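You operate a simulated robot arm through the tools that you are given. There is no shell and no other tool. Be economical: measure what you need, move in short steps, check, and stop when the job is done.

Carry out the task below with a simulated robot arm. There is one attempt and no reset: what you move stays moved.

TASK
Put the soap carton with the earliest date on the vanity top, then close the gap with the bar.
Fine: set it over the hair drawer; lock the bar again and shut the drawer. Set down upright: what you pick out.

The check looks at the end state, three seconds after you hand in, the way a careful person would. Anything else that was tipped, shoved, dropped, spilled or broken makes it a failure.

THE ROBOT
A 6-joint arm with a two-finger parallel gripper, fixed in place. Base frame: the origin is at the foot of the arm, x ahead of it, y to its left, z up. Lengths are in mm, angles in degrees, forces in N, time in s.
With the tool pointing down near the work surface it reaches from about 100 to 700 mm from the base axis. Its first joint turns from -166.0 to 166.0 degrees. Payload 3.91 kg.
Tool frame: the origin (TCP) lies between the finger pads and is the grasp point; the fingertips stand 30 mm ahead of it; z points along the fingers, y is the line along which they close. Largest opening 110 mm; finger width 20, thickness 10; the body of the gripper, 48 by 112 mm, starts 55 mm behind the TCP.
Orientation is told as [roll, pitch, yaw] about the base's x, y, z axes, in that order, counted from this pose: with the fingers straight down and closing along the base's y, the tool's x points along the base's -x, its y along +y and its z along -z.

THE INTERFACE
- The arm moves only by the tool nudge_tool. Its argument "increments" is a list of rows, each an object (a shift or turn left out is 0, a gripper value left out holds the last) with "linear": the shift along the tool's x, y, z in mm, a list of three; "rot": the turn, a rotation vector about the tool's x, y, z in degrees, a list of three; "claw": the gripper command, from -1 (shut) to 1 (fully open), values between in proportion. In form: [{"linear": [tx, ty, tz], "rot": [rx, ry, rz], "claw": claw}, ...]. A call has 1 to 10 rows; each row shifts and turns the commanded pose from where the row before left it, along the tool's axes as they then stand. A row lasts 0.2 s, in which the tool goes at most 50 mm and 8.6 degrees; a call with a longer step from one row to the next is refused whole, and so is a gripper value outside its range. A pose out of reach is approached as far as the arm can. The call stops where the force on the tool passes 40 N (or 10 N more than at its start, if that is more) or the arm is blocked; 0.2 s more then pass. Each finger travels about 45 mm/s and halts on what it meets, pressing with about 31 N; the grip force reading is that of the motor and also rises with nothing between the fingers. The clock runs only during rows and for 0.2 s after the last one: add rows that do not move to give the fingers time. The reply holds the time, the measured pose of the TCP, the force on the tool along the base axes, the opening and the grip force, in the units named above and with some noise, with the torque about the TCP (base axes, N m) and any sound that the robot's microphone picked up, and new pictures: "pictures" is both (left out), scene, wrist or none.
- Cameras (640 x 400 px; columns grow to the right, rows downward): "scene" is fixed at [216.6, 661, 1118.2]; the picture's right is [1.00, -0.07, 0.00], its down [0.07, 0.99, -0.15] and it looks along [0.01, 0.15, 0.99] (base axes); focal length 214 px, centre (320, 200). "wrist" rides on the gripper at [71, 22, -107] in the tool frame; the picture's right is [-0.29, 0.96, 0.00], its down [-0.76, -0.23, -0.61] and it looks along [-0.58, -0.18, 0.79] (tool axes); focal length 243 px, centre (320, 200). There is no depth. A picture from a camera that has moved, and an enlarged one, comes with that camera's place and axes in the base frame and with its lens. The place of the scene camera against the robot may be out by one fixed shift of up to 25 mm in any direction.
- lift_body(by): slides the trunk up (or, below 0, down) by that many mm; the arm rides with it, the base frame stays. It gives what a move gives, with no picture.
- zoom(camera, box): a new picture of the part [left, top, right, bottom] of that camera's present view, enlarged. It takes no simulated time.
- close_job(): hands the job in; it is judged then, once.

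Go step by step. Nothing tells you positions but the pictures and the camera data: compare them with the known pose of the tool, close in by small moves and look again before you grip or let go. The budget is 120 turns and 200 pictures, counting those below and the enlarged ones. Unless the task says otherwise, let go and move clear before handing in, and close with one line.

The tools are called as a command line: name --argument value ..., lists and objects as JSON in quotes. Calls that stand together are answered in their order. nudge_tool: Moves the arm, as the interface text tells. Its arguments: {"type":"object","properties":{"increments":{"type":"array","items":{"type":"object","properties":{"linear":{"type":"array","items":{"type":"number"}},"rot":{"type":"array","items":{"type":"number"}},"claw":{"type":"number"}}}},"pictures":{"type":"string","enum":["both","scene","wrist","none"]}},"required":["increments"]} The other tools are called the same way: lift_body (by) slides the trunk up or down; zoom (camera, box) takes an enlarged picture of a part of a camera's view; close_job () hands the job in.

At the start:

```text
t: 0.0
ee_pos: [368.7, 291.1, 1153.2]
ee_rot: [0.0, -0.1, 0.0]
wrist_force: [0.2, 0.5, -0.1]
moment: [0.01, -0.01, 0.01]
finger_gap: 109.7
grip_force: 0.0
trunk travel left (down, up): [-342.0, 248.0]
```

scene: 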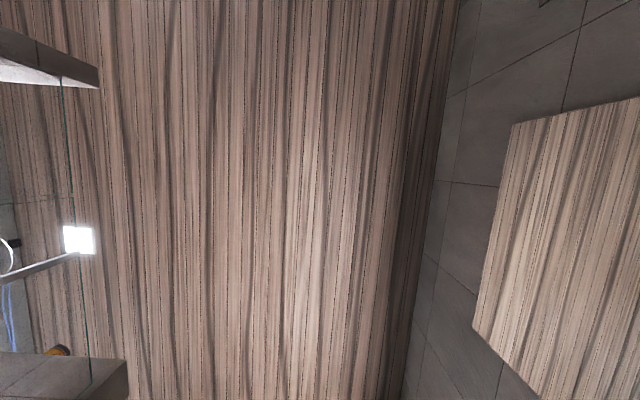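
wrist: 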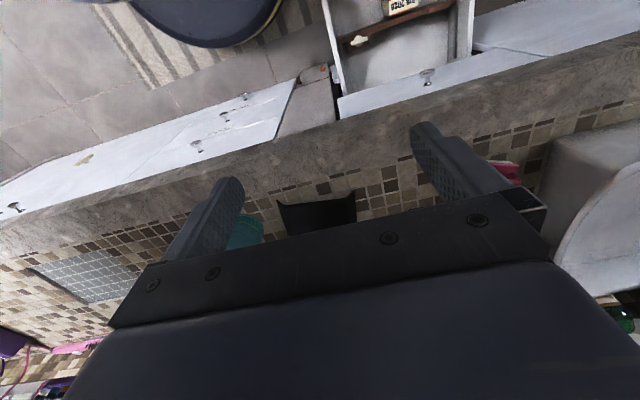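

The scene camera looks up at the ceiling, so I will work from the wrist camera. It shows an open drawer at the top of the picture, on the robot's side of the counter, with something dated in it. I'll enlarge that.

zoom --camera "wrist" --box '[290, 0, 530, 150]'

zoom --camera "wrist" --box '[0, 0, 320, 200]'

```text
2.67 times, centred on (410, 75) of wrist
camera zoom: at [297.5, 312.4, 1261.7], right [0.29, 0.96, 0.0], down [0.76, -0.23, 0.61], along [0.58, -0.18, -0.79], focal length 647 px, centre (80, 533)
```

zoom: 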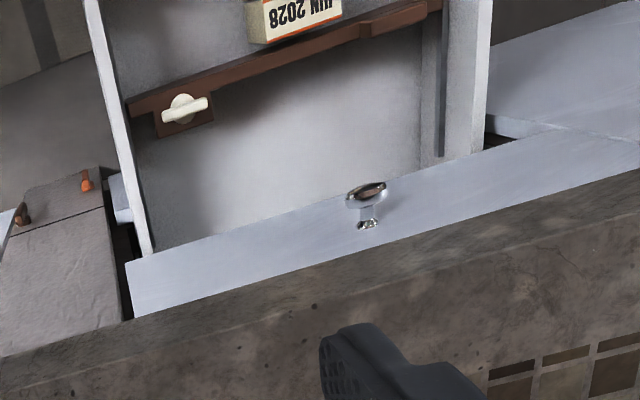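

```text
2.00 times, centred on (160, 100) of wrist
camera zoom: at [297.5, 312.4, 1261.7], right [0.29, 0.96, 0.0], down [0.76, -0.23, 0.61], along [0.58, -0.18, -0.79], focal length 485 px, centre (640, 400)
```

zoom: 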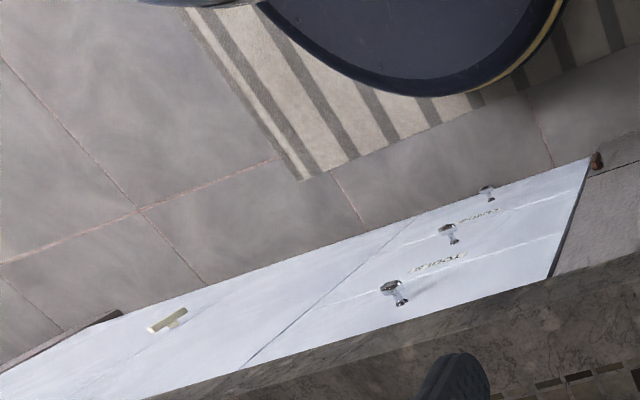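

The open drawer has a brown bar with a cream locking knob, and at least one carton, which reads "JUN 2028". I'll pull back towards the robot for a better view into it.

nudge_tool --increments '[{"linear": [50, 0, 0]}, {"linear": [50, 0, 0]}, {"linear": [50, 0, 0]}]' --pictures "wrist"

```text
t: 0.8
ee_pos: [217.6, 290.6, 1153.4]
ee_rot: [0.0, 0.1, -0.1]
wrist_force: [0.3, -0.3, -0.6]
moment: [-0.02, -0.01, -0.02]
finger_gap: 110.0
grip_force: 0.1
trunk travel left (down, up): [-342.0, 248.0]
camera wrist: at [147.1, 312.3, 1261.0], right [0.29, 0.96, 0.0], down [0.76, -0.23, 0.61], along [0.58, -0.18, -0.79], focal length 243 px, centre (320, 200)
```

wrist: 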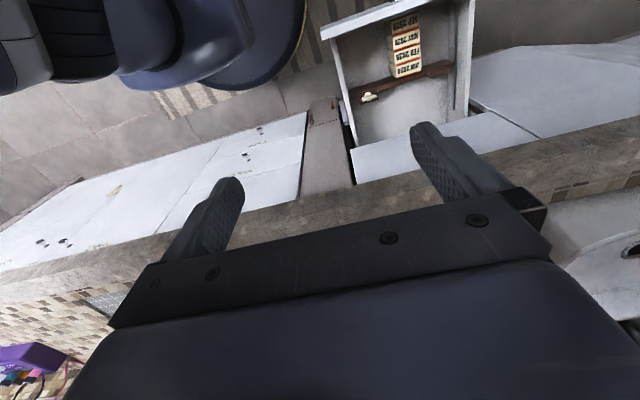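

zoom --camera "wrist" --box '[300, 0, 508, 130]'

zoom --camera "wrist" --box '[130, 80, 402, 250]'

```text
3.08 times, centred on (404, 65) of wrist
camera zoom: at [147.1, 312.3, 1261.0], right [0.29, 0.96, 0.0], down [0.76, -0.23, 0.61], along [0.58, -0.18, -0.79], focal length 746 px, centre (62, 615)
```

zoom: 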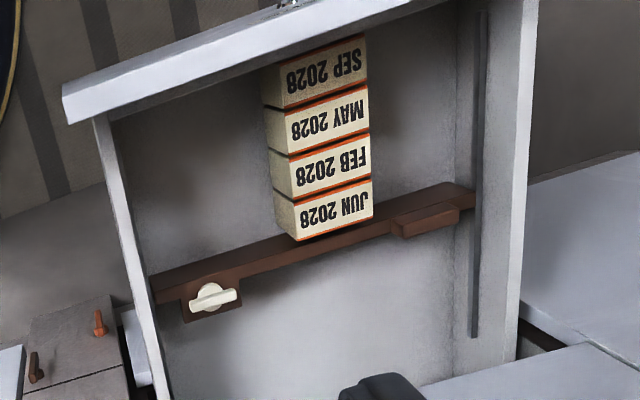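

```text
2.35 times, centred on (266, 165) of wrist
camera zoom: at [147.1, 312.3, 1261.0], right [0.29, 0.96, 0.0], down [0.76, -0.23, 0.61], along [0.58, -0.18, -0.79], focal length 571 px, centre (447, 282)
```

zoom: 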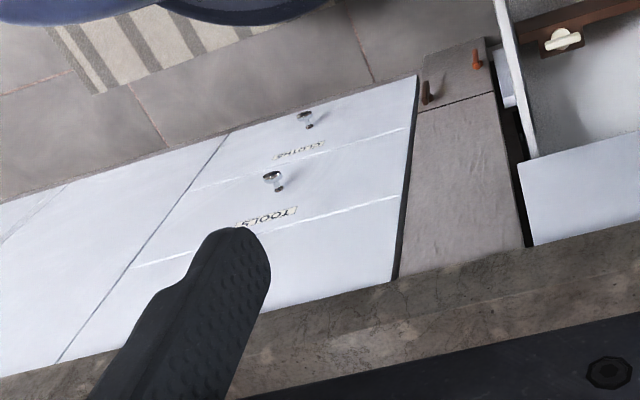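

The drawer holds four cartons, SEP, MAY, FEB and JUN 2028, so FEB looks earliest. It sits second from the bar, around (300, 520, 475). Next I'll lower the trunk and tilt the camera towards the drawer fronts to read the labels.

lift_body --by -150

nudge_tool --increments '[{"rot": [0, -8, 0]}, {"rot": [0, -8, 0]}, {"linear": [30, 0, 0], "rot": [0, -8, 0]}]' --pictures "wrist"

```text
t: 2.5
ee_pos: [218.8, 291.8, 1002.9]
ee_rot: [0.0, 0.0, 0.0]
wrist_force: [0.2, -0.9, -0.6]
moment: [0.03, -0.01, -0.03]
finger_gap: 110.1
grip_force: 0.1
trunk travel left (down, up): [-192.0, 398.0]
```

```text
t: 3.4
ee_pos: [190.2, 291.2, 995.6]
ee_rot: [0.1, -24.0, 0.0]
wrist_force: [0.2, -0.4, 0.1]
moment: [0.01, 0.02, 0.01]
finger_gap: 110.2
grip_force: 0.0
trunk travel left (down, up): [-192.0, 398.0]
camera wrist: at [81.3, 312.1, 1064.5], right [0.27, 0.96, 0.12], down [0.45, -0.23, 0.86], along [0.85, -0.18, -0.49], focal length 243 px, centre (320, 200)
```

wrist: 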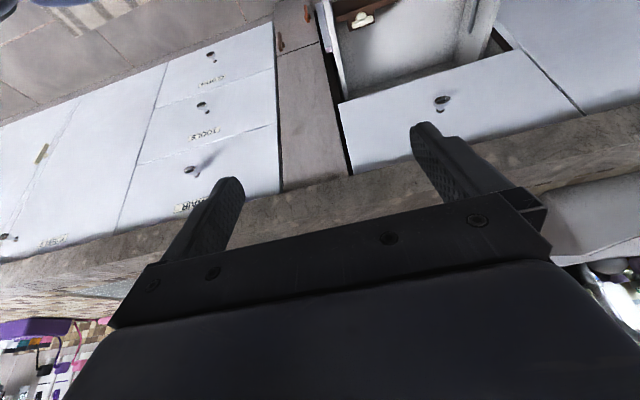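

zoom --camera "wrist" --box '[130, 30, 354, 170]'

zoom --camera "wrist" --box '[0, 130, 256, 290]'

zoom --camera "wrist" --box '[384, 60, 640, 220]'

```text
2.86 times, centred on (242, 100) of wrist
camera zoom: at [81.3, 312.1, 1064.5], right [0.27, 0.96, 0.12], down [0.45, -0.23, 0.86], along [0.85, -0.18, -0.49], focal length 693 px, centre (543, 486)
```

zoom: 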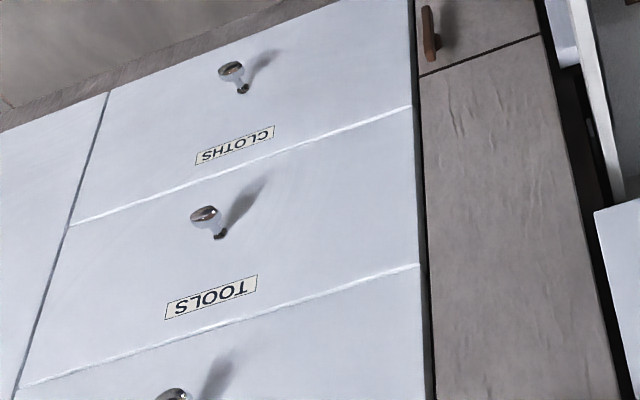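

```text
2.50 times, centred on (128, 210) of wrist
camera zoom: at [81.3, 312.1, 1064.5], right [0.27, 0.96, 0.12], down [0.45, -0.23, 0.86], along [0.85, -0.18, -0.49], focal length 606 px, centre (800, 175)
```

zoom: 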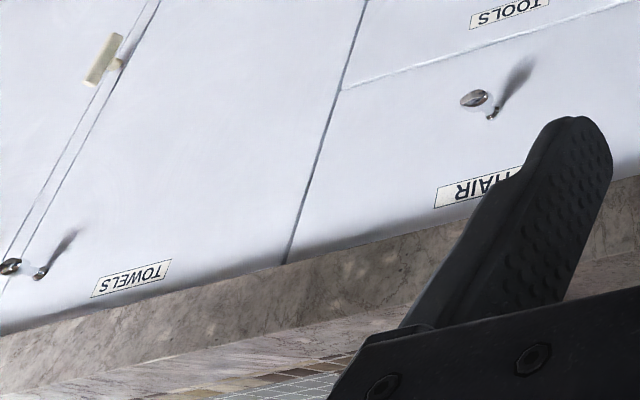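

```text
2.50 times, centred on (512, 140) of wrist
camera zoom: at [81.3, 312.1, 1064.5], right [0.27, 0.96, 0.12], down [0.45, -0.23, 0.86], along [0.85, -0.18, -0.49], focal length 606 px, centre (-160, 350)
```

zoom: 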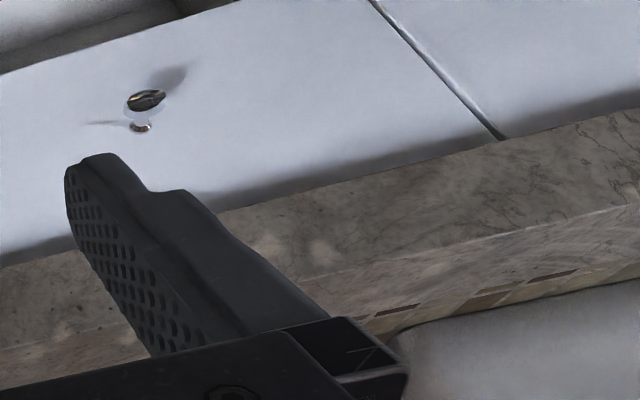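

The HAIR label is on the top drawer of the left stack, which I put at y from about -290 to 140 with its front near x = 480. The cartons are in the second drawer of the right stack. Now I'll check the counter above HAIR for free space.

lift_body --by 150

nudge_tool --increments '[{"rot": [0, 8, 0]}, {"rot": [0, 8, 0]}, {"rot": [0, 8, 0]}, {"linear": [-25, -41, 0]}, {"linear": [-25, -41, 0]}, {"linear": [-25, -41, 0]}, {"linear": [-25, -41, 0]}, {"linear": [-25, -41, 0]}, {"linear": [-25, -41, 0]}, {"linear": [-25, -41, 0]}]' --pictures "wrist"

```text
t: 5.1
ee_pos: [190.7, 291.7, 1144.8]
ee_rot: [0.0, -24.0, 0.0]
wrist_force: [0.4, -0.1, -0.5]
moment: [-0.01, -0.02, 0.0]
finger_gap: 109.8
grip_force: 0.0
trunk travel left (down, up): [-342.0, 248.0]
```

```text
t: 7.3
ee_pos: [364.1, 2.1, 1144.9]
ee_rot: [0.0, 0.0, -0.1]
wrist_force: [-0.7, -0.6, 0.7]
moment: [0.0, 0.03, 0.01]
finger_gap: 109.8
grip_force: 0.1
trunk travel left (down, up): [-342.0, 248.0]
camera wrist: at [293.3, 24.2, 1252.5], right [0.29, 0.96, 0.0], down [0.76, -0.23, 0.61], along [0.58, -0.18, -0.79], focal length 243 px, centre (320, 200)
```

wrist: 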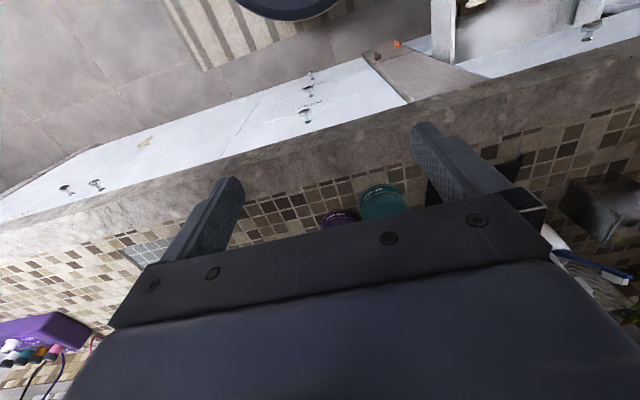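

zoom --camera "wrist" --box '[190, 80, 510, 280]'

zoom --camera "wrist" --box '[0, 160, 256, 320]'

```text
2.00 times, centred on (350, 180) of wrist
camera zoom: at [293.3, 24.2, 1252.5], right [0.29, 0.96, 0.0], down [0.76, -0.23, 0.61], along [0.58, -0.18, -0.79], focal length 485 px, centre (260, 240)
```

zoom: 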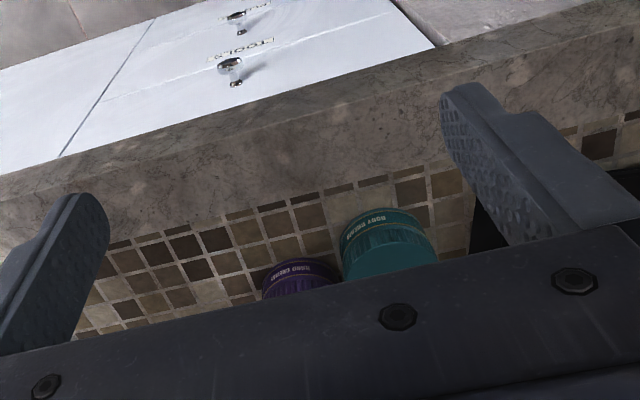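

```text
2.50 times, centred on (128, 240) of wrist
camera zoom: at [293.3, 24.2, 1252.5], right [0.29, 0.96, 0.0], down [0.76, -0.23, 0.61], along [0.58, -0.18, -0.79], focal length 606 px, centre (800, 100)
```

zoom: 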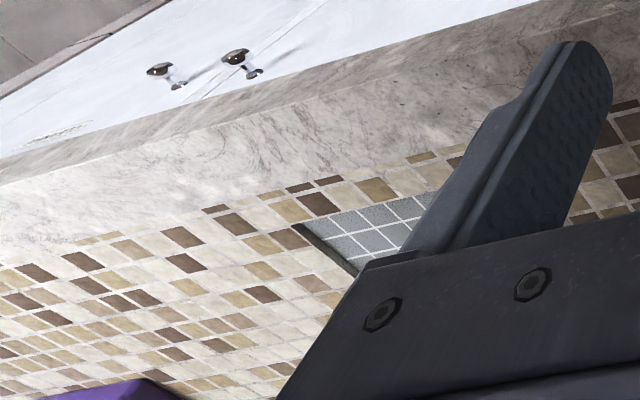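

nudge_tool --increments '[{"linear": [40, 0, 0], "rot": [0, -8, 0]}, {"linear": [40, 0, 0], "rot": [0, -8, 0]}, {"linear": [0, 0, 0], "rot": [0, -8, 0]}, {"linear": [0, 0, 0], "rot": [0, -8, 0]}]' --pictures "wrist"

```text
t: 8.4
ee_pos: [319.4, 3.5, 1100.5]
ee_rot: [-0.3, -22.7, -0.3]
wrist_force: [0.1, -0.3, 0.0]
moment: [0.03, 0.03, 0.0]
finger_gap: 110.2
grip_force: 0.0
trunk travel left (down, up): [-342.0, 248.0]
stopped in row 4: the arm was blocked; the commanded pose is now the measured one
camera wrist: at [213.3, 26.3, 1171.9], right [0.28, 0.95, 0.11], down [0.46, -0.23, 0.86], along [0.84, -0.19, -0.51], focal length 243 px, centre (320, 200)
```

wrist: 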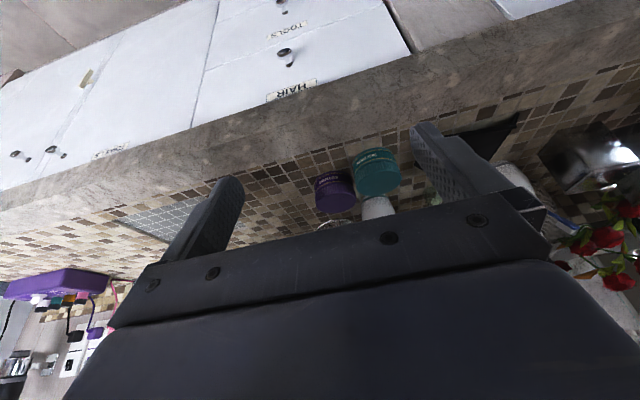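

zoom --camera "wrist" --box '[190, 70, 510, 270]'

zoom --camera "wrist" --box '[0, 130, 240, 280]'

```text
2.00 times, centred on (350, 170) of wrist
camera zoom: at [213.3, 26.3, 1171.9], right [0.28, 0.95, 0.11], down [0.46, -0.23, 0.86], along [0.84, -0.19, -0.51], focal length 485 px, centre (260, 260)
```

zoom: 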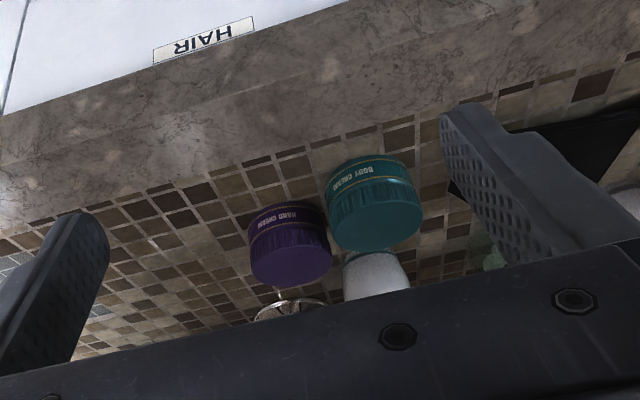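

```text
2.67 times, centred on (120, 205) of wrist
camera zoom: at [213.3, 26.3, 1171.9], right [0.28, 0.95, 0.11], down [0.46, -0.23, 0.86], along [0.84, -0.19, -0.51], focal length 647 px, centre (853, 187)
```

zoom: 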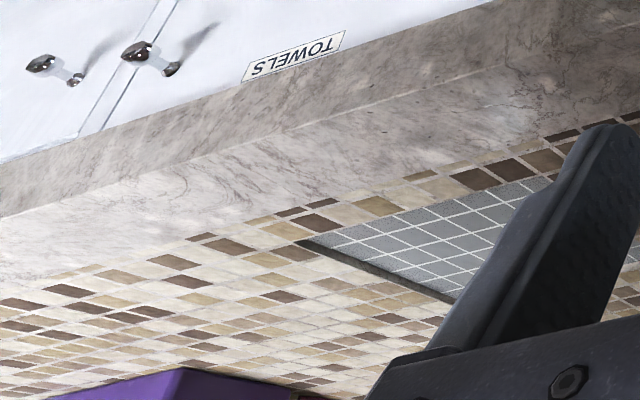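

The counter top is mosaic with a granite front strip, at z ≈ 865 with its front edge at x ≈ 450. Two jars stand near (571, 52) and (619, -29), which leaves free space around (525, -120). I'll now go above the open drawer for a close look.

nudge_tool --increments '[{"rot": [0, 7.6, 0]}, {"rot": [0, 7.6, 0]}, {"rot": [0, 7.5, 0]}, {"linear": [10, 45, 0]}, {"linear": [10, 45, 0]}, {"linear": [10, 45, 0]}, {"linear": [10, 45, 0]}, {"linear": [10, 45, 0]}, {"linear": [10, 45, 0]}, {"linear": [10, 45, 0]}]' --pictures "none"

nudge_tool --increments '[{"linear": [0, 40, 0]}, {"linear": [0, 40, 0]}, {"linear": [0, 30, 0]}]' --pictures "none"

lift_body --by -280

nudge_tool --increments '[{"linear": [0, 0, 0]}]' --pictures "wrist"

```text
t: 10.6
ee_pos: [252.3, 318.3, 1098.5]
ee_rot: [-0.5, -0.2, -0.6]
wrist_force: [-0.1, -0.5, 0.5]
moment: [-0.01, -0.04, 0.02]
finger_gap: 110.0
grip_force: 0.1
trunk travel left (down, up): [-342.0, 248.0]
```

```text
t: 11.4
ee_pos: [253.3, 429.4, 1097.6]
ee_rot: [-0.3, -0.2, -0.5]
wrist_force: [1.0, -1.3, 1.1]
moment: [-0.02, 0.04, -0.04]
finger_gap: 110.0
grip_force: 0.2
trunk travel left (down, up): [-342.0, 248.0]
```

```text
t: 14.2
ee_pos: [252.8, 428.2, 817.2]
ee_rot: [-0.3, -0.2, -0.5]
wrist_force: [0.3, 0.6, 0.1]
moment: [0.05, -0.01, 0.04]
finger_gap: 110.0
grip_force: 0.1
trunk travel left (down, up): [-62.0, 528.0]
```

```text
t: 14.6
ee_pos: [252.5, 429.4, 818.1]
ee_rot: [-0.2, -0.3, -0.5]
wrist_force: [-0.2, -1.1, -1.1]
moment: [0.01, 0.0, -0.01]
finger_gap: 110.1
grip_force: 0.0
trunk travel left (down, up): [-62.0, 528.0]
camera wrist: at [181.4, 452.0, 925.5], right [0.3, 0.95, 0.0], down [0.76, -0.23, 0.61], along [0.58, -0.19, -0.79], focal length 243 px, centre (320, 200)
```

wrist: 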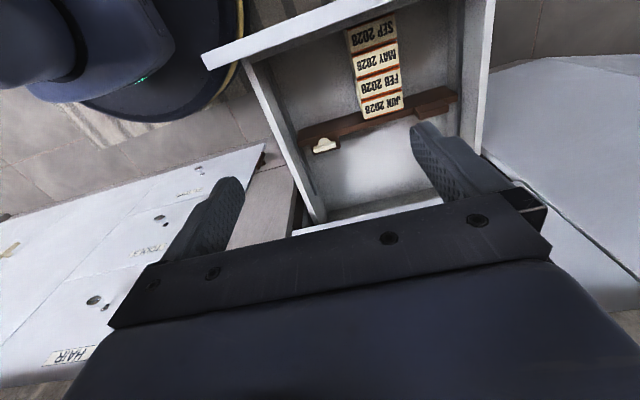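

zoom --camera "wrist" --box '[200, 0, 500, 188]'

zoom --camera "wrist" --box '[290, 80, 482, 200]'

zoom --camera "wrist" --box '[310, 0, 470, 100]'

```text
2.13 times, centred on (350, 94) of wrist
camera zoom: at [181.4, 452.0, 925.5], right [0.3, 0.95, 0.0], down [0.76, -0.23, 0.61], along [0.58, -0.19, -0.79], focal length 516 px, centre (256, 426)
```

zoom: 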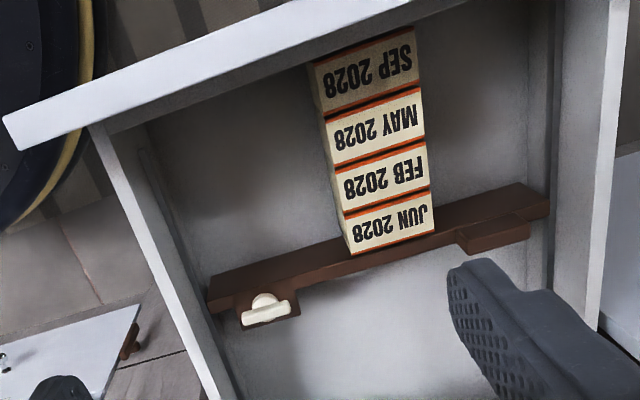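

```text
3.33 times, centred on (386, 140) of wrist
camera zoom: at [181.4, 452.0, 925.5], right [0.3, 0.95, 0.0], down [0.76, -0.23, 0.61], along [0.58, -0.19, -0.79], focal length 809 px, centre (100, 400)
```

zoom: 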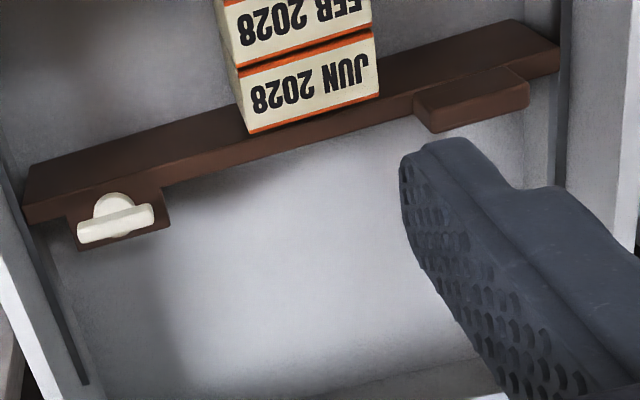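

```text
4.00 times, centred on (390, 50) of wrist
camera zoom: at [181.4, 452.0, 925.5], right [0.3, 0.95, 0.0], down [0.76, -0.23, 0.61], along [0.58, -0.19, -0.79], focal length 970 px, centre (40, 800)
```

zoom: 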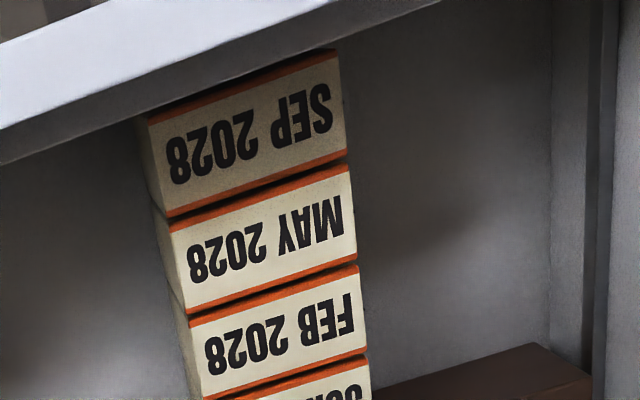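

FEB 2028 is confirmed as the earliest. The bar's lock lever is at about (382, 394, 483), lying parallel to the bar, and its top is below the drawer walls (z ≈ 514). I'll yaw 90° and come in over the lever.

nudge_tool --increments '[{"rot": [0, 0, -8.5]}, {"rot": [0, 0, -8.5]}, {"rot": [0, 0, -8.5]}, {"rot": [0, 0, -8.5]}, {"rot": [0, 0, -8.5]}, {"rot": [0, 0, -8.5]}, {"rot": [0, 0, -8.5]}, {"rot": [0, 0, -8.5]}, {"rot": [0, 0, -8.5]}, {"rot": [0, 0, -8.5]}]' --pictures "none"

nudge_tool --increments '[{"rot": [0, 0, -4.5]}, {"linear": [0, 0, 45]}, {"linear": [0, 0, 45]}, {"linear": [0, 0, 45]}, {"linear": [0, 0, 45]}]' --pictures "wrist"

```text
t: 16.8
ee_pos: [253.4, 429.4, 818.2]
ee_rot: [-0.3, 0.3, 84.5]
wrist_force: [0.0, 0.8, 0.1]
moment: [0.01, 0.04, -0.01]
finger_gap: 109.8
grip_force: 0.1
trunk travel left (down, up): [-62.0, 528.0]
```

```text
t: 18.0
ee_pos: [254.0, 428.2, 638.7]
ee_rot: [-0.3, 0.2, 89.0]
wrist_force: [-1.0, 0.2, 0.5]
moment: [0.02, 0.01, 0.01]
finger_gap: 110.1
grip_force: 0.0
trunk travel left (down, up): [-62.0, 528.0]
camera wrist: at [229.8, 358.3, 747.1], right [-0.95, 0.31, -0.01], down [0.24, 0.76, 0.6], along [0.19, 0.57, -0.8], focal length 243 px, centre (320, 200)
```

wrist: 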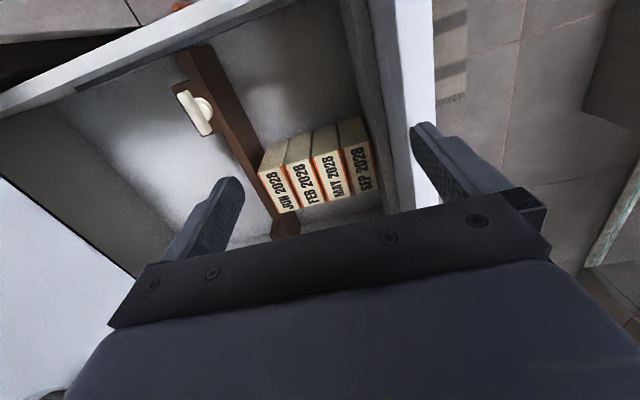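

zoom --camera "wrist" --box '[150, 30, 390, 240]'

zoom --camera "wrist" --box '[150, 40, 278, 120]'

```text
1.90 times, centred on (270, 135) of wrist
camera zoom: at [229.8, 358.3, 747.1], right [-0.95, 0.31, -0.01], down [0.24, 0.76, 0.6], along [0.19, 0.57, -0.8], focal length 462 px, centre (415, 324)
```

zoom: 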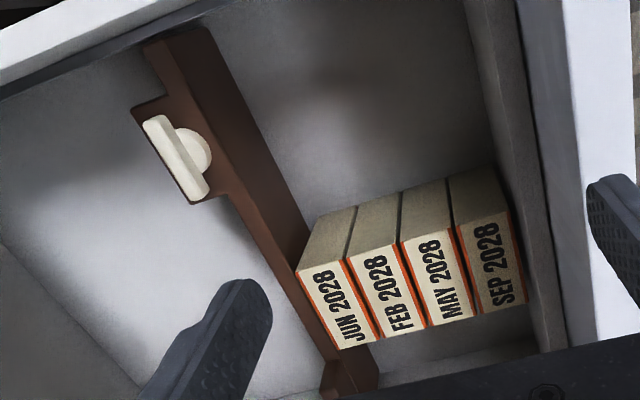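

```text
5.00 times, centred on (214, 80) of wrist
camera zoom: at [229.8, 358.3, 747.1], right [-0.95, 0.31, -0.01], down [0.24, 0.76, 0.6], along [0.19, 0.57, -0.8], focal length 1213 px, centre (850, 800)
```

zoom: 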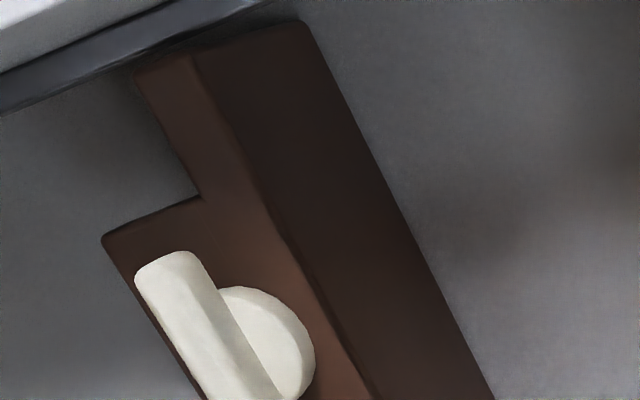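

The lock lever is at about (381, 394, 489). It turns about a vertical axis and sits on top of the bar. I'll move above it with the fingers partly closed.

nudge_tool --increments '[{"linear": [12, -43, 0], "rot": [0, 0, -1], "claw": -0.1}, {"linear": [12, -43, 0]}, {"linear": [10, -41, 0]}, {"linear": [0, 0, 40]}, {"linear": [0, 0, 0]}, {"linear": [0, 0, 0]}]' --pictures "wrist"

```text
t: 19.4
ee_pos: [380.9, 392.7, 597.9]
ee_rot: [-0.2, 0.3, 90.0]
wrist_force: [-0.5, 0.0, 0.5]
moment: [-0.02, 0.01, -0.01]
finger_gap: 49.5
grip_force: 0.1
trunk travel left (down, up): [-62.0, 528.0]
camera wrist: at [358.3, 322.5, 706.4], right [-0.96, 0.29, -0.01], down [0.23, 0.76, 0.6], along [0.18, 0.58, -0.8], focal length 243 px, centre (320, 200)
```

wrist: 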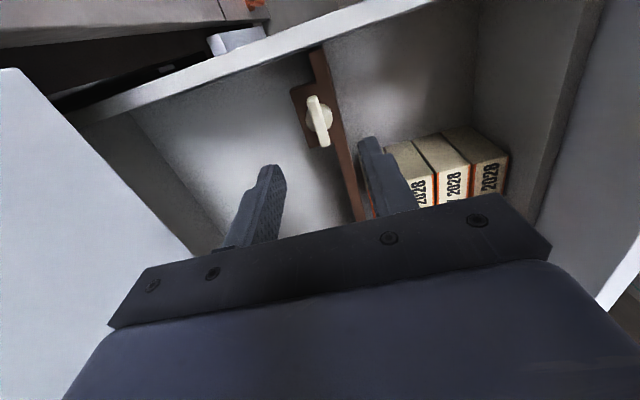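

zoom --camera "wrist" --box '[250, 60, 410, 160]'

```text
4.00 times, centred on (330, 110) of wrist
camera zoom: at [358.3, 322.5, 706.4], right [-0.96, 0.29, -0.01], down [0.23, 0.76, 0.6], along [0.18, 0.58, -0.8], focal length 970 px, centre (280, 560)
```

zoom: 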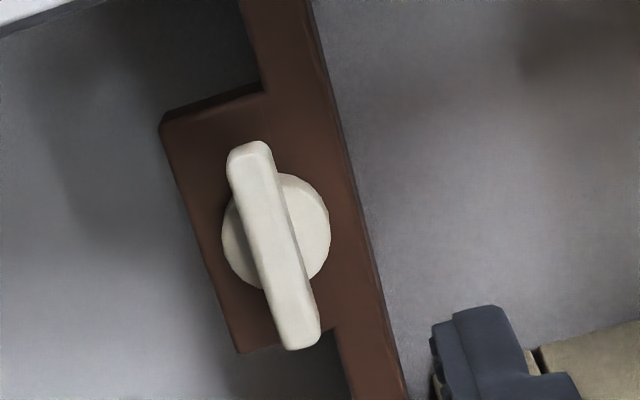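

nudge_tool --increments '[{"linear": [-2, -1.5, 30]}, {"linear": [0, 0, 30]}, {"linear": [0, 0, 20]}, {"linear": [0, 0, 6]}]' --pictures "wrist"

zoom --camera "wrist" --box '[220, 80, 460, 230]'

```text
t: 20.4
ee_pos: [382.3, 395.6, 512.3]
ee_rot: [-0.2, 0.2, 90.1]
wrist_force: [0.4, -1.1, 0.3]
moment: [-0.01, 0.03, 0.03]
finger_gap: 49.3
grip_force: 0.0
trunk travel left (down, up): [-62.0, 528.0]
camera wrist: at [359.6, 324.1, 620.6], right [-0.96, 0.29, -0.01], down [0.23, 0.76, 0.6], along [0.18, 0.58, -0.8], focal length 243 px, centre (320, 200)
```

wrist: 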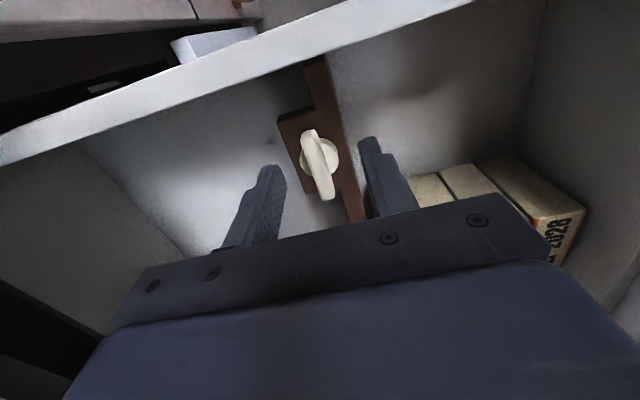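

```text
2.67 times, centred on (340, 155) of wrist
camera zoom: at [359.6, 324.1, 620.6], right [-0.96, 0.29, -0.01], down [0.23, 0.76, 0.6], along [0.18, 0.58, -0.8], focal length 647 px, centre (267, 320)
```

zoom: 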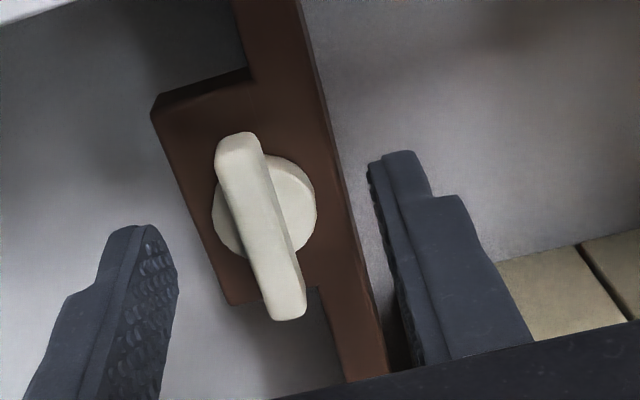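

Fingertips are at z ≈ 482, either side of the lever (top 487, disc 478). I'll close on it.

nudge_tool --increments '[{"linear": [0, 0, 2], "claw": -0.5}, {"claw": -0.7}, {"claw": -1}, {"claw": -1}, {"claw": -1}]' --pictures "wrist"

zoom --camera "wrist" --box '[220, 80, 460, 230]'

```text
t: 21.6
ee_pos: [382.5, 394.4, 510.2]
ee_rot: [-0.1, 0.3, 89.9]
wrist_force: [0.7, 0.5, -0.6]
moment: [0.36, 0.05, 0.01]
finger_gap: 9.4
grip_force: 45.2
trunk travel left (down, up): [-62.0, 528.0]
camera wrist: at [359.8, 323.9, 619.0], right [-0.96, 0.29, -0.01], down [0.23, 0.76, 0.6], along [0.18, 0.58, -0.8], focal length 243 px, centre (320, 200)
```

wrist: 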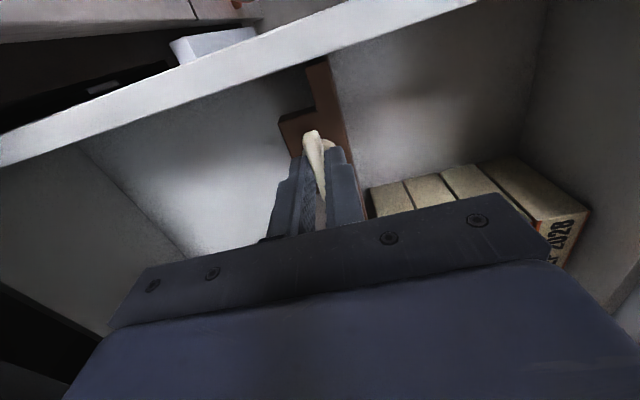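

```text
2.67 times, centred on (340, 155) of wrist
camera zoom: at [359.8, 323.9, 619.0], right [-0.96, 0.29, -0.01], down [0.23, 0.76, 0.6], along [0.18, 0.58, -0.8], focal length 647 px, centre (267, 320)
```

zoom: 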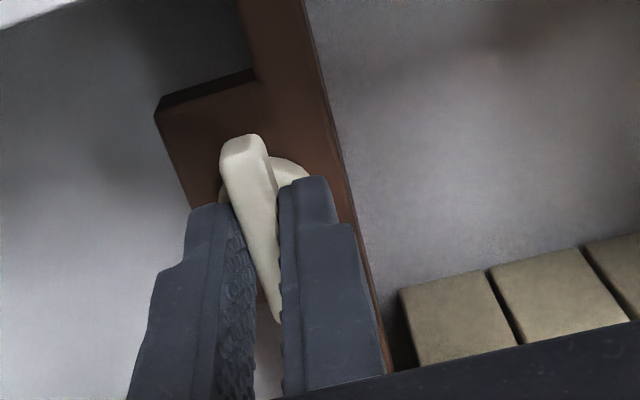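

The lever is gripped at 9.4 mm. I'll try a small turn back towards yaw 0 and watch the torque.

nudge_tool --increments '[{"rot": [0, 0, 4]}, {"rot": [0, 0, 4]}, {"rot": [0, 0, 4]}]' --pictures "none"

```text
t: 22.4
ee_pos: [382.6, 394.4, 511.2]
ee_rot: [-0.3, 0.4, 77.9]
wrist_force: [-2.0, -0.5, 1.8]
moment: [-0.49, 0.36, 1.25]
finger_gap: 13.2
grip_force: 44.7
trunk travel left (down, up): [-62.0, 528.0]
```

Torque rose and the fingers were forced apart, so this is likely the wrong way. I'll go back and try the other direction.

nudge_tool --increments '[{"rot": [0, 0, -6]}, {"rot": [0, 0, -6]}, {"rot": [0, 0, 0]}]' --pictures "none"

nudge_tool --increments '[{"rot": [0, 0, -4]}, {"rot": [0, 0, -4]}, {"rot": [0, 0, -4]}]' --pictures "wrist"

```text
t: 23.2
ee_pos: [382.9, 394.8, 510.7]
ee_rot: [-0.3, 0.3, 90.0]
wrist_force: [0.0, -0.1, -1.8]
moment: [0.45, 0.13, 0.01]
finger_gap: 9.7
grip_force: 44.8
trunk travel left (down, up): [-62.0, 528.0]
```

```text
t: 24.0
ee_pos: [382.7, 394.9, 510.4]
ee_rot: [-0.2, 0.4, 102.1]
wrist_force: [1.7, 3.0, -1.8]
moment: [0.91, 0.2, -0.02]
finger_gap: 9.5
grip_force: 44.4
trunk travel left (down, up): [-62.0, 528.0]
camera wrist: at [375.8, 321.0, 619.0], right [-1.0, 0.08, 0.0], down [0.06, 0.79, 0.6], along [0.05, 0.6, -0.8], focal length 243 px, centre (320, 200)
```

wrist: 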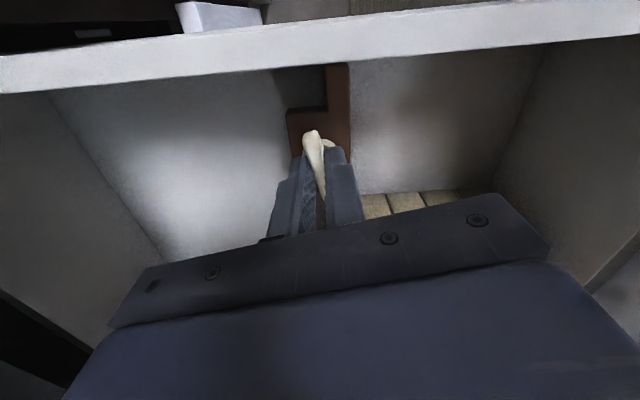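

It turns freely counter-clockwise. I'll continue in that direction.

nudge_tool --increments '[{"rot": [0, 0, -6]}, {"rot": [0, 0, -6]}, {"rot": [0, 0, -6]}, {"rot": [0, 0, -6]}, {"rot": [0, 0, -6]}]' --pictures "none"

nudge_tool --increments '[{"rot": [0, 0, -6]}, {"rot": [0, 0, -6]}, {"rot": [0, 0, -6]}, {"rot": [0, 0, -6]}, {"rot": [0, 0, -6]}]' --pictures "wrist"

```text
t: 25.2
ee_pos: [383.0, 395.5, 509.6]
ee_rot: [0.0, 0.4, 132.1]
wrist_force: [1.1, 6.5, -1.3]
moment: [0.3, 0.07, -0.01]
finger_gap: 9.5
grip_force: 44.6
trunk travel left (down, up): [-62.0, 528.0]
```

```text
t: 26.4
ee_pos: [382.6, 395.6, 510.4]
ee_rot: [0.2, 0.4, 162.0]
wrist_force: [0.6, 17.9, -5.0]
moment: [0.21, -1.01, -0.03]
finger_gap: 9.7
grip_force: 45.5
trunk travel left (down, up): [-62.0, 528.0]
camera wrist: at [442.7, 353.9, 619.2], right [-0.57, -0.82, 0.0], down [-0.66, 0.46, 0.6], along [-0.5, 0.34, -0.8], focal length 243 px, centre (320, 200)
```

wrist: 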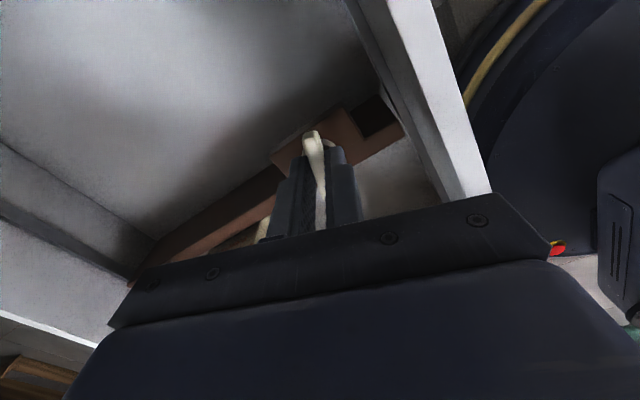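

nudge_tool --increments '[{"linear": [-0.4, -1.2, 0], "rot": [0, 0, -4]}, {"rot": [0, 0, -5]}, {"rot": [0, 0, -5]}, {"rot": [0, 0, -4]}]' --pictures "none"

```text
t: 27.5
ee_pos: [378.2, 397.9, 510.1]
ee_rot: [0.3, 0.0, 179.7]
wrist_force: [-31.8, -2.1, -0.2]
moment: [0.59, -6.61, -1.27]
finger_gap: 9.5
grip_force: 44.6
trunk travel left (down, up): [-62.0, 528.0]
stopped in row 4: the force on the tool passed its limit at 46 N (the readings are from after the stop); the commanded pose is now the measured one
```

Something about 210 mm above the TCP touched on the +x side at yaw 180, probably the wrist against the cabinet. The lever is essentially at 90°, so I'll release, rotate back a little and rise.

nudge_tool --increments '[{"claw": -0.5}, {"claw": -0.5}, {"claw": -0.5}]' --pictures "none"

nudge_tool --increments '[{"linear": [0, 0, -15]}, {"linear": [-20, 0, -15]}, {"linear": [-20, 0, -15]}, {"rot": [0, 0, 8]}, {"rot": [0, 0, 8]}, {"rot": [0, 0, 8]}, {"rot": [0, 0, 8]}, {"rot": [0, 0, 8]}, {"rot": [0, 0, 8]}, {"rot": [0, 0, 8]}]' --pictures "wrist"

```text
t: 28.3
ee_pos: [378.6, 396.1, 511.5]
ee_rot: [0.3, 0.0, 179.7]
wrist_force: [-39.1, -1.3, 2.8]
moment: [-0.15, -5.03, -0.86]
finger_gap: 27.9
grip_force: 0.0
trunk travel left (down, up): [-62.0, 528.0]
```

```text
t: 28.8
ee_pos: [375.7, 395.1, 517.4]
ee_rot: [0.8, -0.8, 179.7]
wrist_force: [-15.1, 4.2, 2.7]
moment: [-0.55, -1.98, 0.12]
finger_gap: 27.5
grip_force: 0.0
trunk travel left (down, up): [-62.0, 528.0]
stopped in row 2: the force on the tool passed its limit at 56 N (the readings are from after the stop); the commanded pose is now the measured one
camera wrist: at [448.7, 374.6, 625.2], right [-0.29, -0.96, 0.02], down [-0.75, 0.24, 0.61], along [-0.59, 0.17, -0.79], focal length 243 px, centre (320, 200)
```

wrist: 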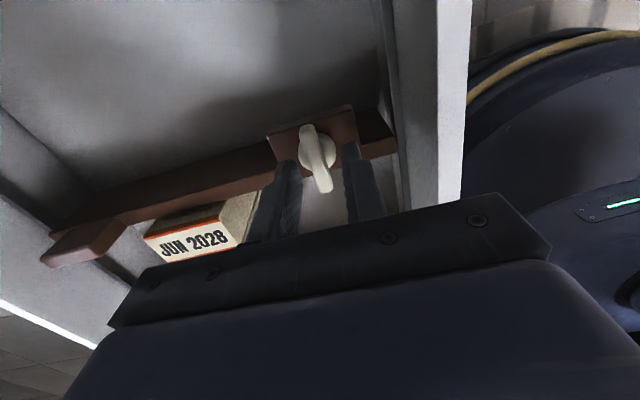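

The lever is now perpendicular to the bar, which is the unlocked position. I'll ease straight back in -x, away from the contact, before rising.

nudge_tool --increments '[{"linear": [-4, 0, 0]}, {"linear": [-4, 0, 0]}, {"linear": [-4, 0, 0]}]' --pictures "none"

```text
t: 29.6
ee_pos: [365.6, 394.3, 517.8]
ee_rot: [1.0, -0.7, 179.7]
wrist_force: [0.8, -0.2, 0.4]
moment: [0.03, -0.04, 0.0]
finger_gap: 27.7
grip_force: 0.0
trunk travel left (down, up): [-62.0, 528.0]
```

nudge_tool --increments '[{"linear": [-10, 0, -15]}, {"linear": [-20, 0, -20]}, {"linear": [-30, 0, -20]}, {"linear": [-10, 0, -10]}]' --pictures "wrist"

zoom --camera "wrist" --box '[0, 60, 480, 280]'

```text
t: 30.6
ee_pos: [296.5, 395.4, 582.2]
ee_rot: [0.9, -0.7, 179.6]
wrist_force: [0.1, -0.5, -0.9]
moment: [0.01, 0.0, -0.01]
finger_gap: 27.5
grip_force: 0.0
trunk travel left (down, up): [-62.0, 528.0]
camera wrist: at [368.4, 375.1, 691.1], right [-0.3, -0.95, 0.02], down [-0.75, 0.24, 0.61], along [-0.59, 0.17, -0.79], focal length 243 px, centre (320, 200)
```

wrist: 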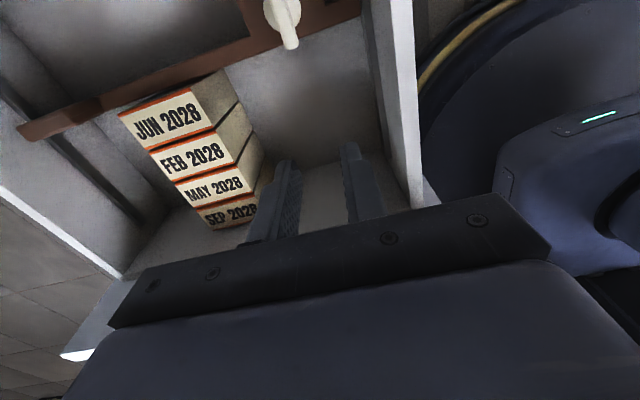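

```text
1.33 times, centred on (240, 170) of wrist
camera zoom: at [368.4, 375.1, 691.1], right [-0.3, -0.95, 0.02], down [-0.75, 0.24, 0.61], along [-0.59, 0.17, -0.79], focal length 324 px, centre (427, 240)
```

zoom: 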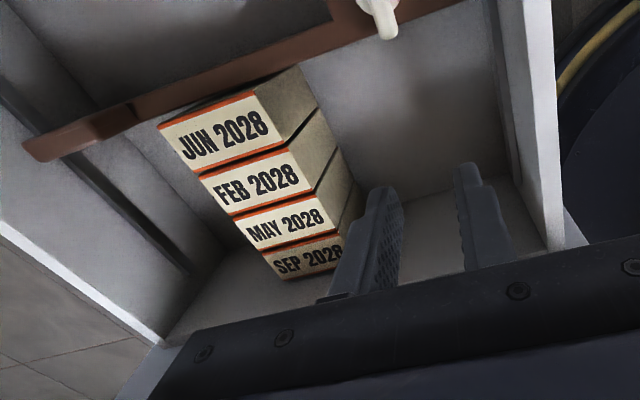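

View is clear: FEB top centre is at about (301, 514, 485), and it measures about 36 × 75 × 75. Before gripping it, I'll push the unlocked bar back about 10 mm in +x with closed fingers, at y ≈ 435 beside JUN.

nudge_tool --increments '[{"linear": [17, -20, 0], "claw": -1}, {"linear": [17, -20, 0]}, {"linear": [0, 0, 40]}, {"linear": [0, 0, 40]}, {"linear": [0, 0, 27]}]' --pictures "wrist"

zoom --camera "wrist" --box '[100, 60, 420, 260]'

```text
t: 31.8
ee_pos: [329.9, 434.7, 474.9]
ee_rot: [0.8, -0.7, 179.7]
wrist_force: [0.0, 0.6, 0.5]
moment: [0.01, 0.01, 0.0]
finger_gap: 0.0
grip_force: 31.1
trunk travel left (down, up): [-62.0, 528.0]
camera wrist: at [401.2, 413.5, 582.6], right [-0.3, -0.96, 0.02], down [-0.75, 0.24, 0.61], along [-0.59, 0.17, -0.79], focal length 243 px, centre (320, 200)
```

wrist: 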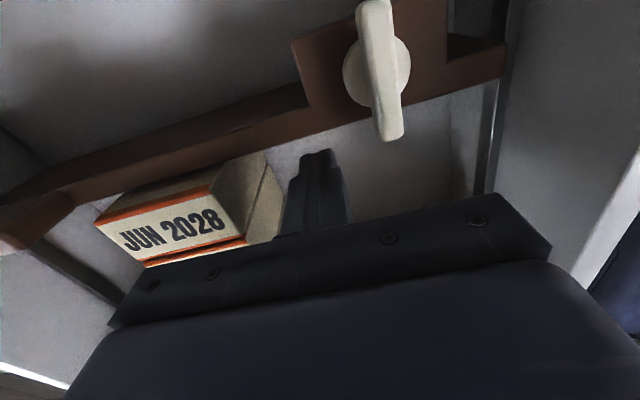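

```text
2.00 times, centred on (260, 160) of wrist
camera zoom: at [401.2, 413.5, 582.6], right [-0.3, -0.96, 0.02], down [-0.75, 0.24, 0.61], along [-0.59, 0.17, -0.79], focal length 485 px, centre (440, 280)
```

zoom: 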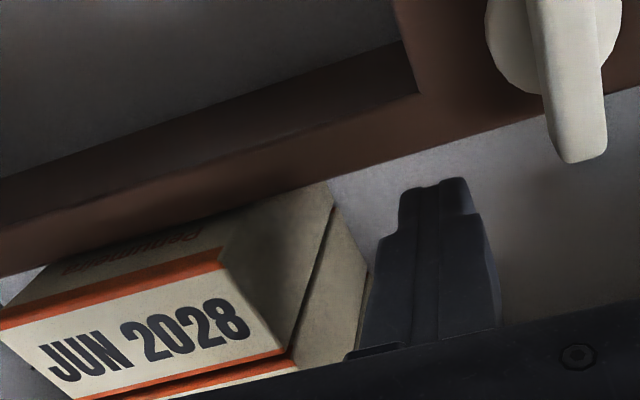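

nudge_tool --increments '[{"linear": [5, 0, 0]}, {"linear": [5, 0, 0]}, {"linear": [5, 0, 0]}, {"linear": [5, 0, 0]}]' --pictures "wrist"

```text
t: 32.8
ee_pos: [348.9, 435.1, 474.8]
ee_rot: [0.7, -0.7, 179.7]
wrist_force: [-0.6, 0.5, 0.0]
moment: [0.02, 0.01, 0.02]
finger_gap: 0.0
grip_force: 31.2
trunk travel left (down, up): [-62.0, 528.0]
camera wrist: at [421.3, 413.8, 582.3], right [-0.3, -0.96, 0.02], down [-0.75, 0.24, 0.61], along [-0.59, 0.17, -0.79], focal length 243 px, centre (320, 200)
```

wrist: 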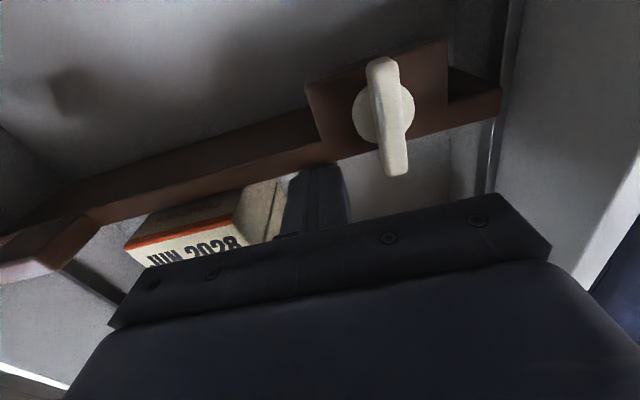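

nudge_tool --increments '[{"linear": [3, 0, 0]}, {"linear": [3, 0, 0]}, {"linear": [3, 0, 0]}, {"linear": [3, 0, 0]}]' --pictures "wrist"

```text
t: 33.8
ee_pos: [360.8, 433.7, 473.7]
ee_rot: [0.9, -0.7, 179.8]
wrist_force: [-1.5, 0.2, 0.1]
moment: [-0.01, -0.03, -0.02]
finger_gap: 0.0
grip_force: 31.2
trunk travel left (down, up): [-62.0, 528.0]
camera wrist: at [433.3, 413.2, 582.3], right [-0.3, -0.96, 0.02], down [-0.75, 0.24, 0.61], along [-0.59, 0.17, -0.79], focal length 243 px, centre (320, 200)
```

wrist: 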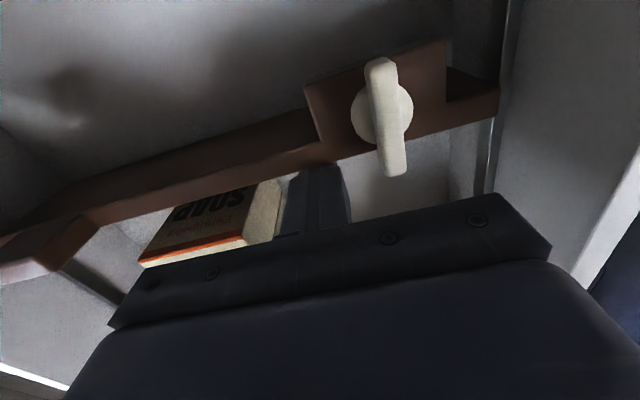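

The bar slid back about 12 mm with JUN staying put, so it is unlocked. I'll retreat, rise, rotate back to yaw 0 and open.

nudge_tool --increments '[{"linear": [-8, 0, 0]}, {"linear": [-12, 0, -20]}, {"linear": [0, 0, -45]}, {"linear": [0, 0, -45]}, {"linear": [-20, 0, -20], "rot": [0, 0, 8.5]}, {"rot": [0, 0, 8.5]}, {"rot": [0, 0, 8.5]}, {"rot": [0, 0, 8.5]}, {"rot": [0, 0, 8.5]}, {"rot": [0, 0, 8.5]}]' --pictures "none"

nudge_tool --increments '[{"rot": [0, 0, 8.5], "claw": 1}, {"rot": [0, 0, 8.5]}, {"rot": [0, 0, 8.5]}, {"rot": [0, 0, 8.5]}, {"rot": [0, 0, 8.5]}, {"rot": [0, 0, 8.5]}, {"rot": [0, 0, 8.5]}, {"rot": [0, 0, 8.5]}, {"rot": [0, 0, 8.5]}, {"rot": [0, 0, 8.5]}]' --pictures "none"

nudge_tool --increments '[{"rot": [0, 0, 8.5]}, {"rot": [0, 0, 8.5]}, {"rot": [0, 0, 8.5]}, {"rot": [0, 0, 8.5]}, {"rot": [0, 0, 8.5]}, {"rot": [0, 0, 1]}]' --pictures "none"

```text
t: 36.0
ee_pos: [321.5, 435.6, 604.0]
ee_rot: [1.1, 0.3, 128.6]
wrist_force: [0.2, 0.4, 0.0]
moment: [0.03, -0.01, 0.01]
finger_gap: 0.1
grip_force: 30.8
trunk travel left (down, up): [-62.0, 528.0]
```

```text
t: 38.1
ee_pos: [321.7, 436.8, 604.9]
ee_rot: [-0.1, 1.2, 43.5]
wrist_force: [0.4, 0.0, -0.2]
moment: [0.0, -0.02, -0.02]
finger_gap: 109.9
grip_force: 0.1
trunk travel left (down, up): [-62.0, 528.0]
```

```text
t: 39.5
ee_pos: [321.8, 436.5, 605.9]
ee_rot: [-0.8, 0.7, 0.1]
wrist_force: [0.1, 0.7, 0.4]
moment: [0.01, 0.0, -0.01]
finger_gap: 110.1
grip_force: 0.1
trunk travel left (down, up): [-62.0, 528.0]
```

nudge_tool --increments '[{"linear": [10, 39, 0], "rot": [-0.8, -0.7, 0]}, {"linear": [11, 38, 0]}, {"linear": [0, 0, 0]}]' --pictures "wrist"

zoom --camera "wrist" --box '[200, 0, 520, 220]'

```text
t: 40.4
ee_pos: [300.6, 512.0, 604.9]
ee_rot: [0.0, 0.0, 0.2]
wrist_force: [0.0, 0.0, -0.2]
moment: [-0.02, -0.04, 0.0]
finger_gap: 110.0
grip_force: 0.1
trunk travel left (down, up): [-62.0, 528.0]
camera wrist: at [229.2, 534.4, 712.8], right [0.29, 0.96, 0.0], down [0.76, -0.23, 0.61], along [0.58, -0.18, -0.79], focal length 243 px, centre (320, 200)
```

wrist: 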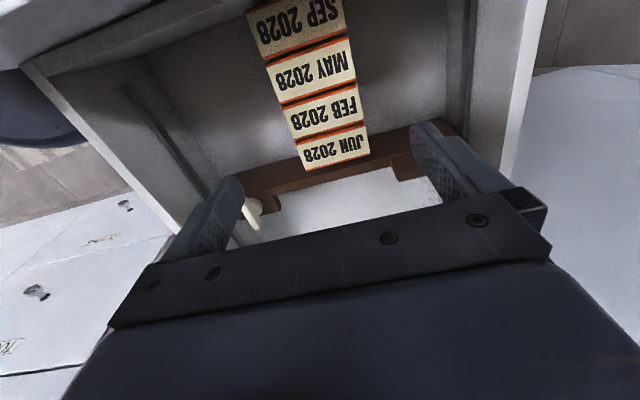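

```text
1.82 times, centred on (360, 110) of wrist
camera zoom: at [229.2, 534.4, 712.8], right [0.29, 0.96, 0.0], down [0.76, -0.23, 0.61], along [0.58, -0.18, -0.79], focal length 441 px, centre (247, 364)
```

zoom: 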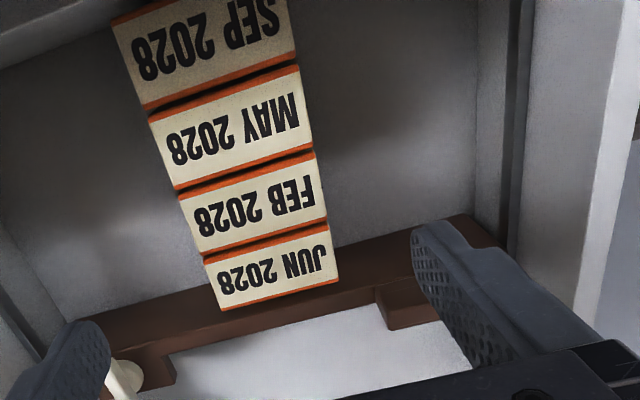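

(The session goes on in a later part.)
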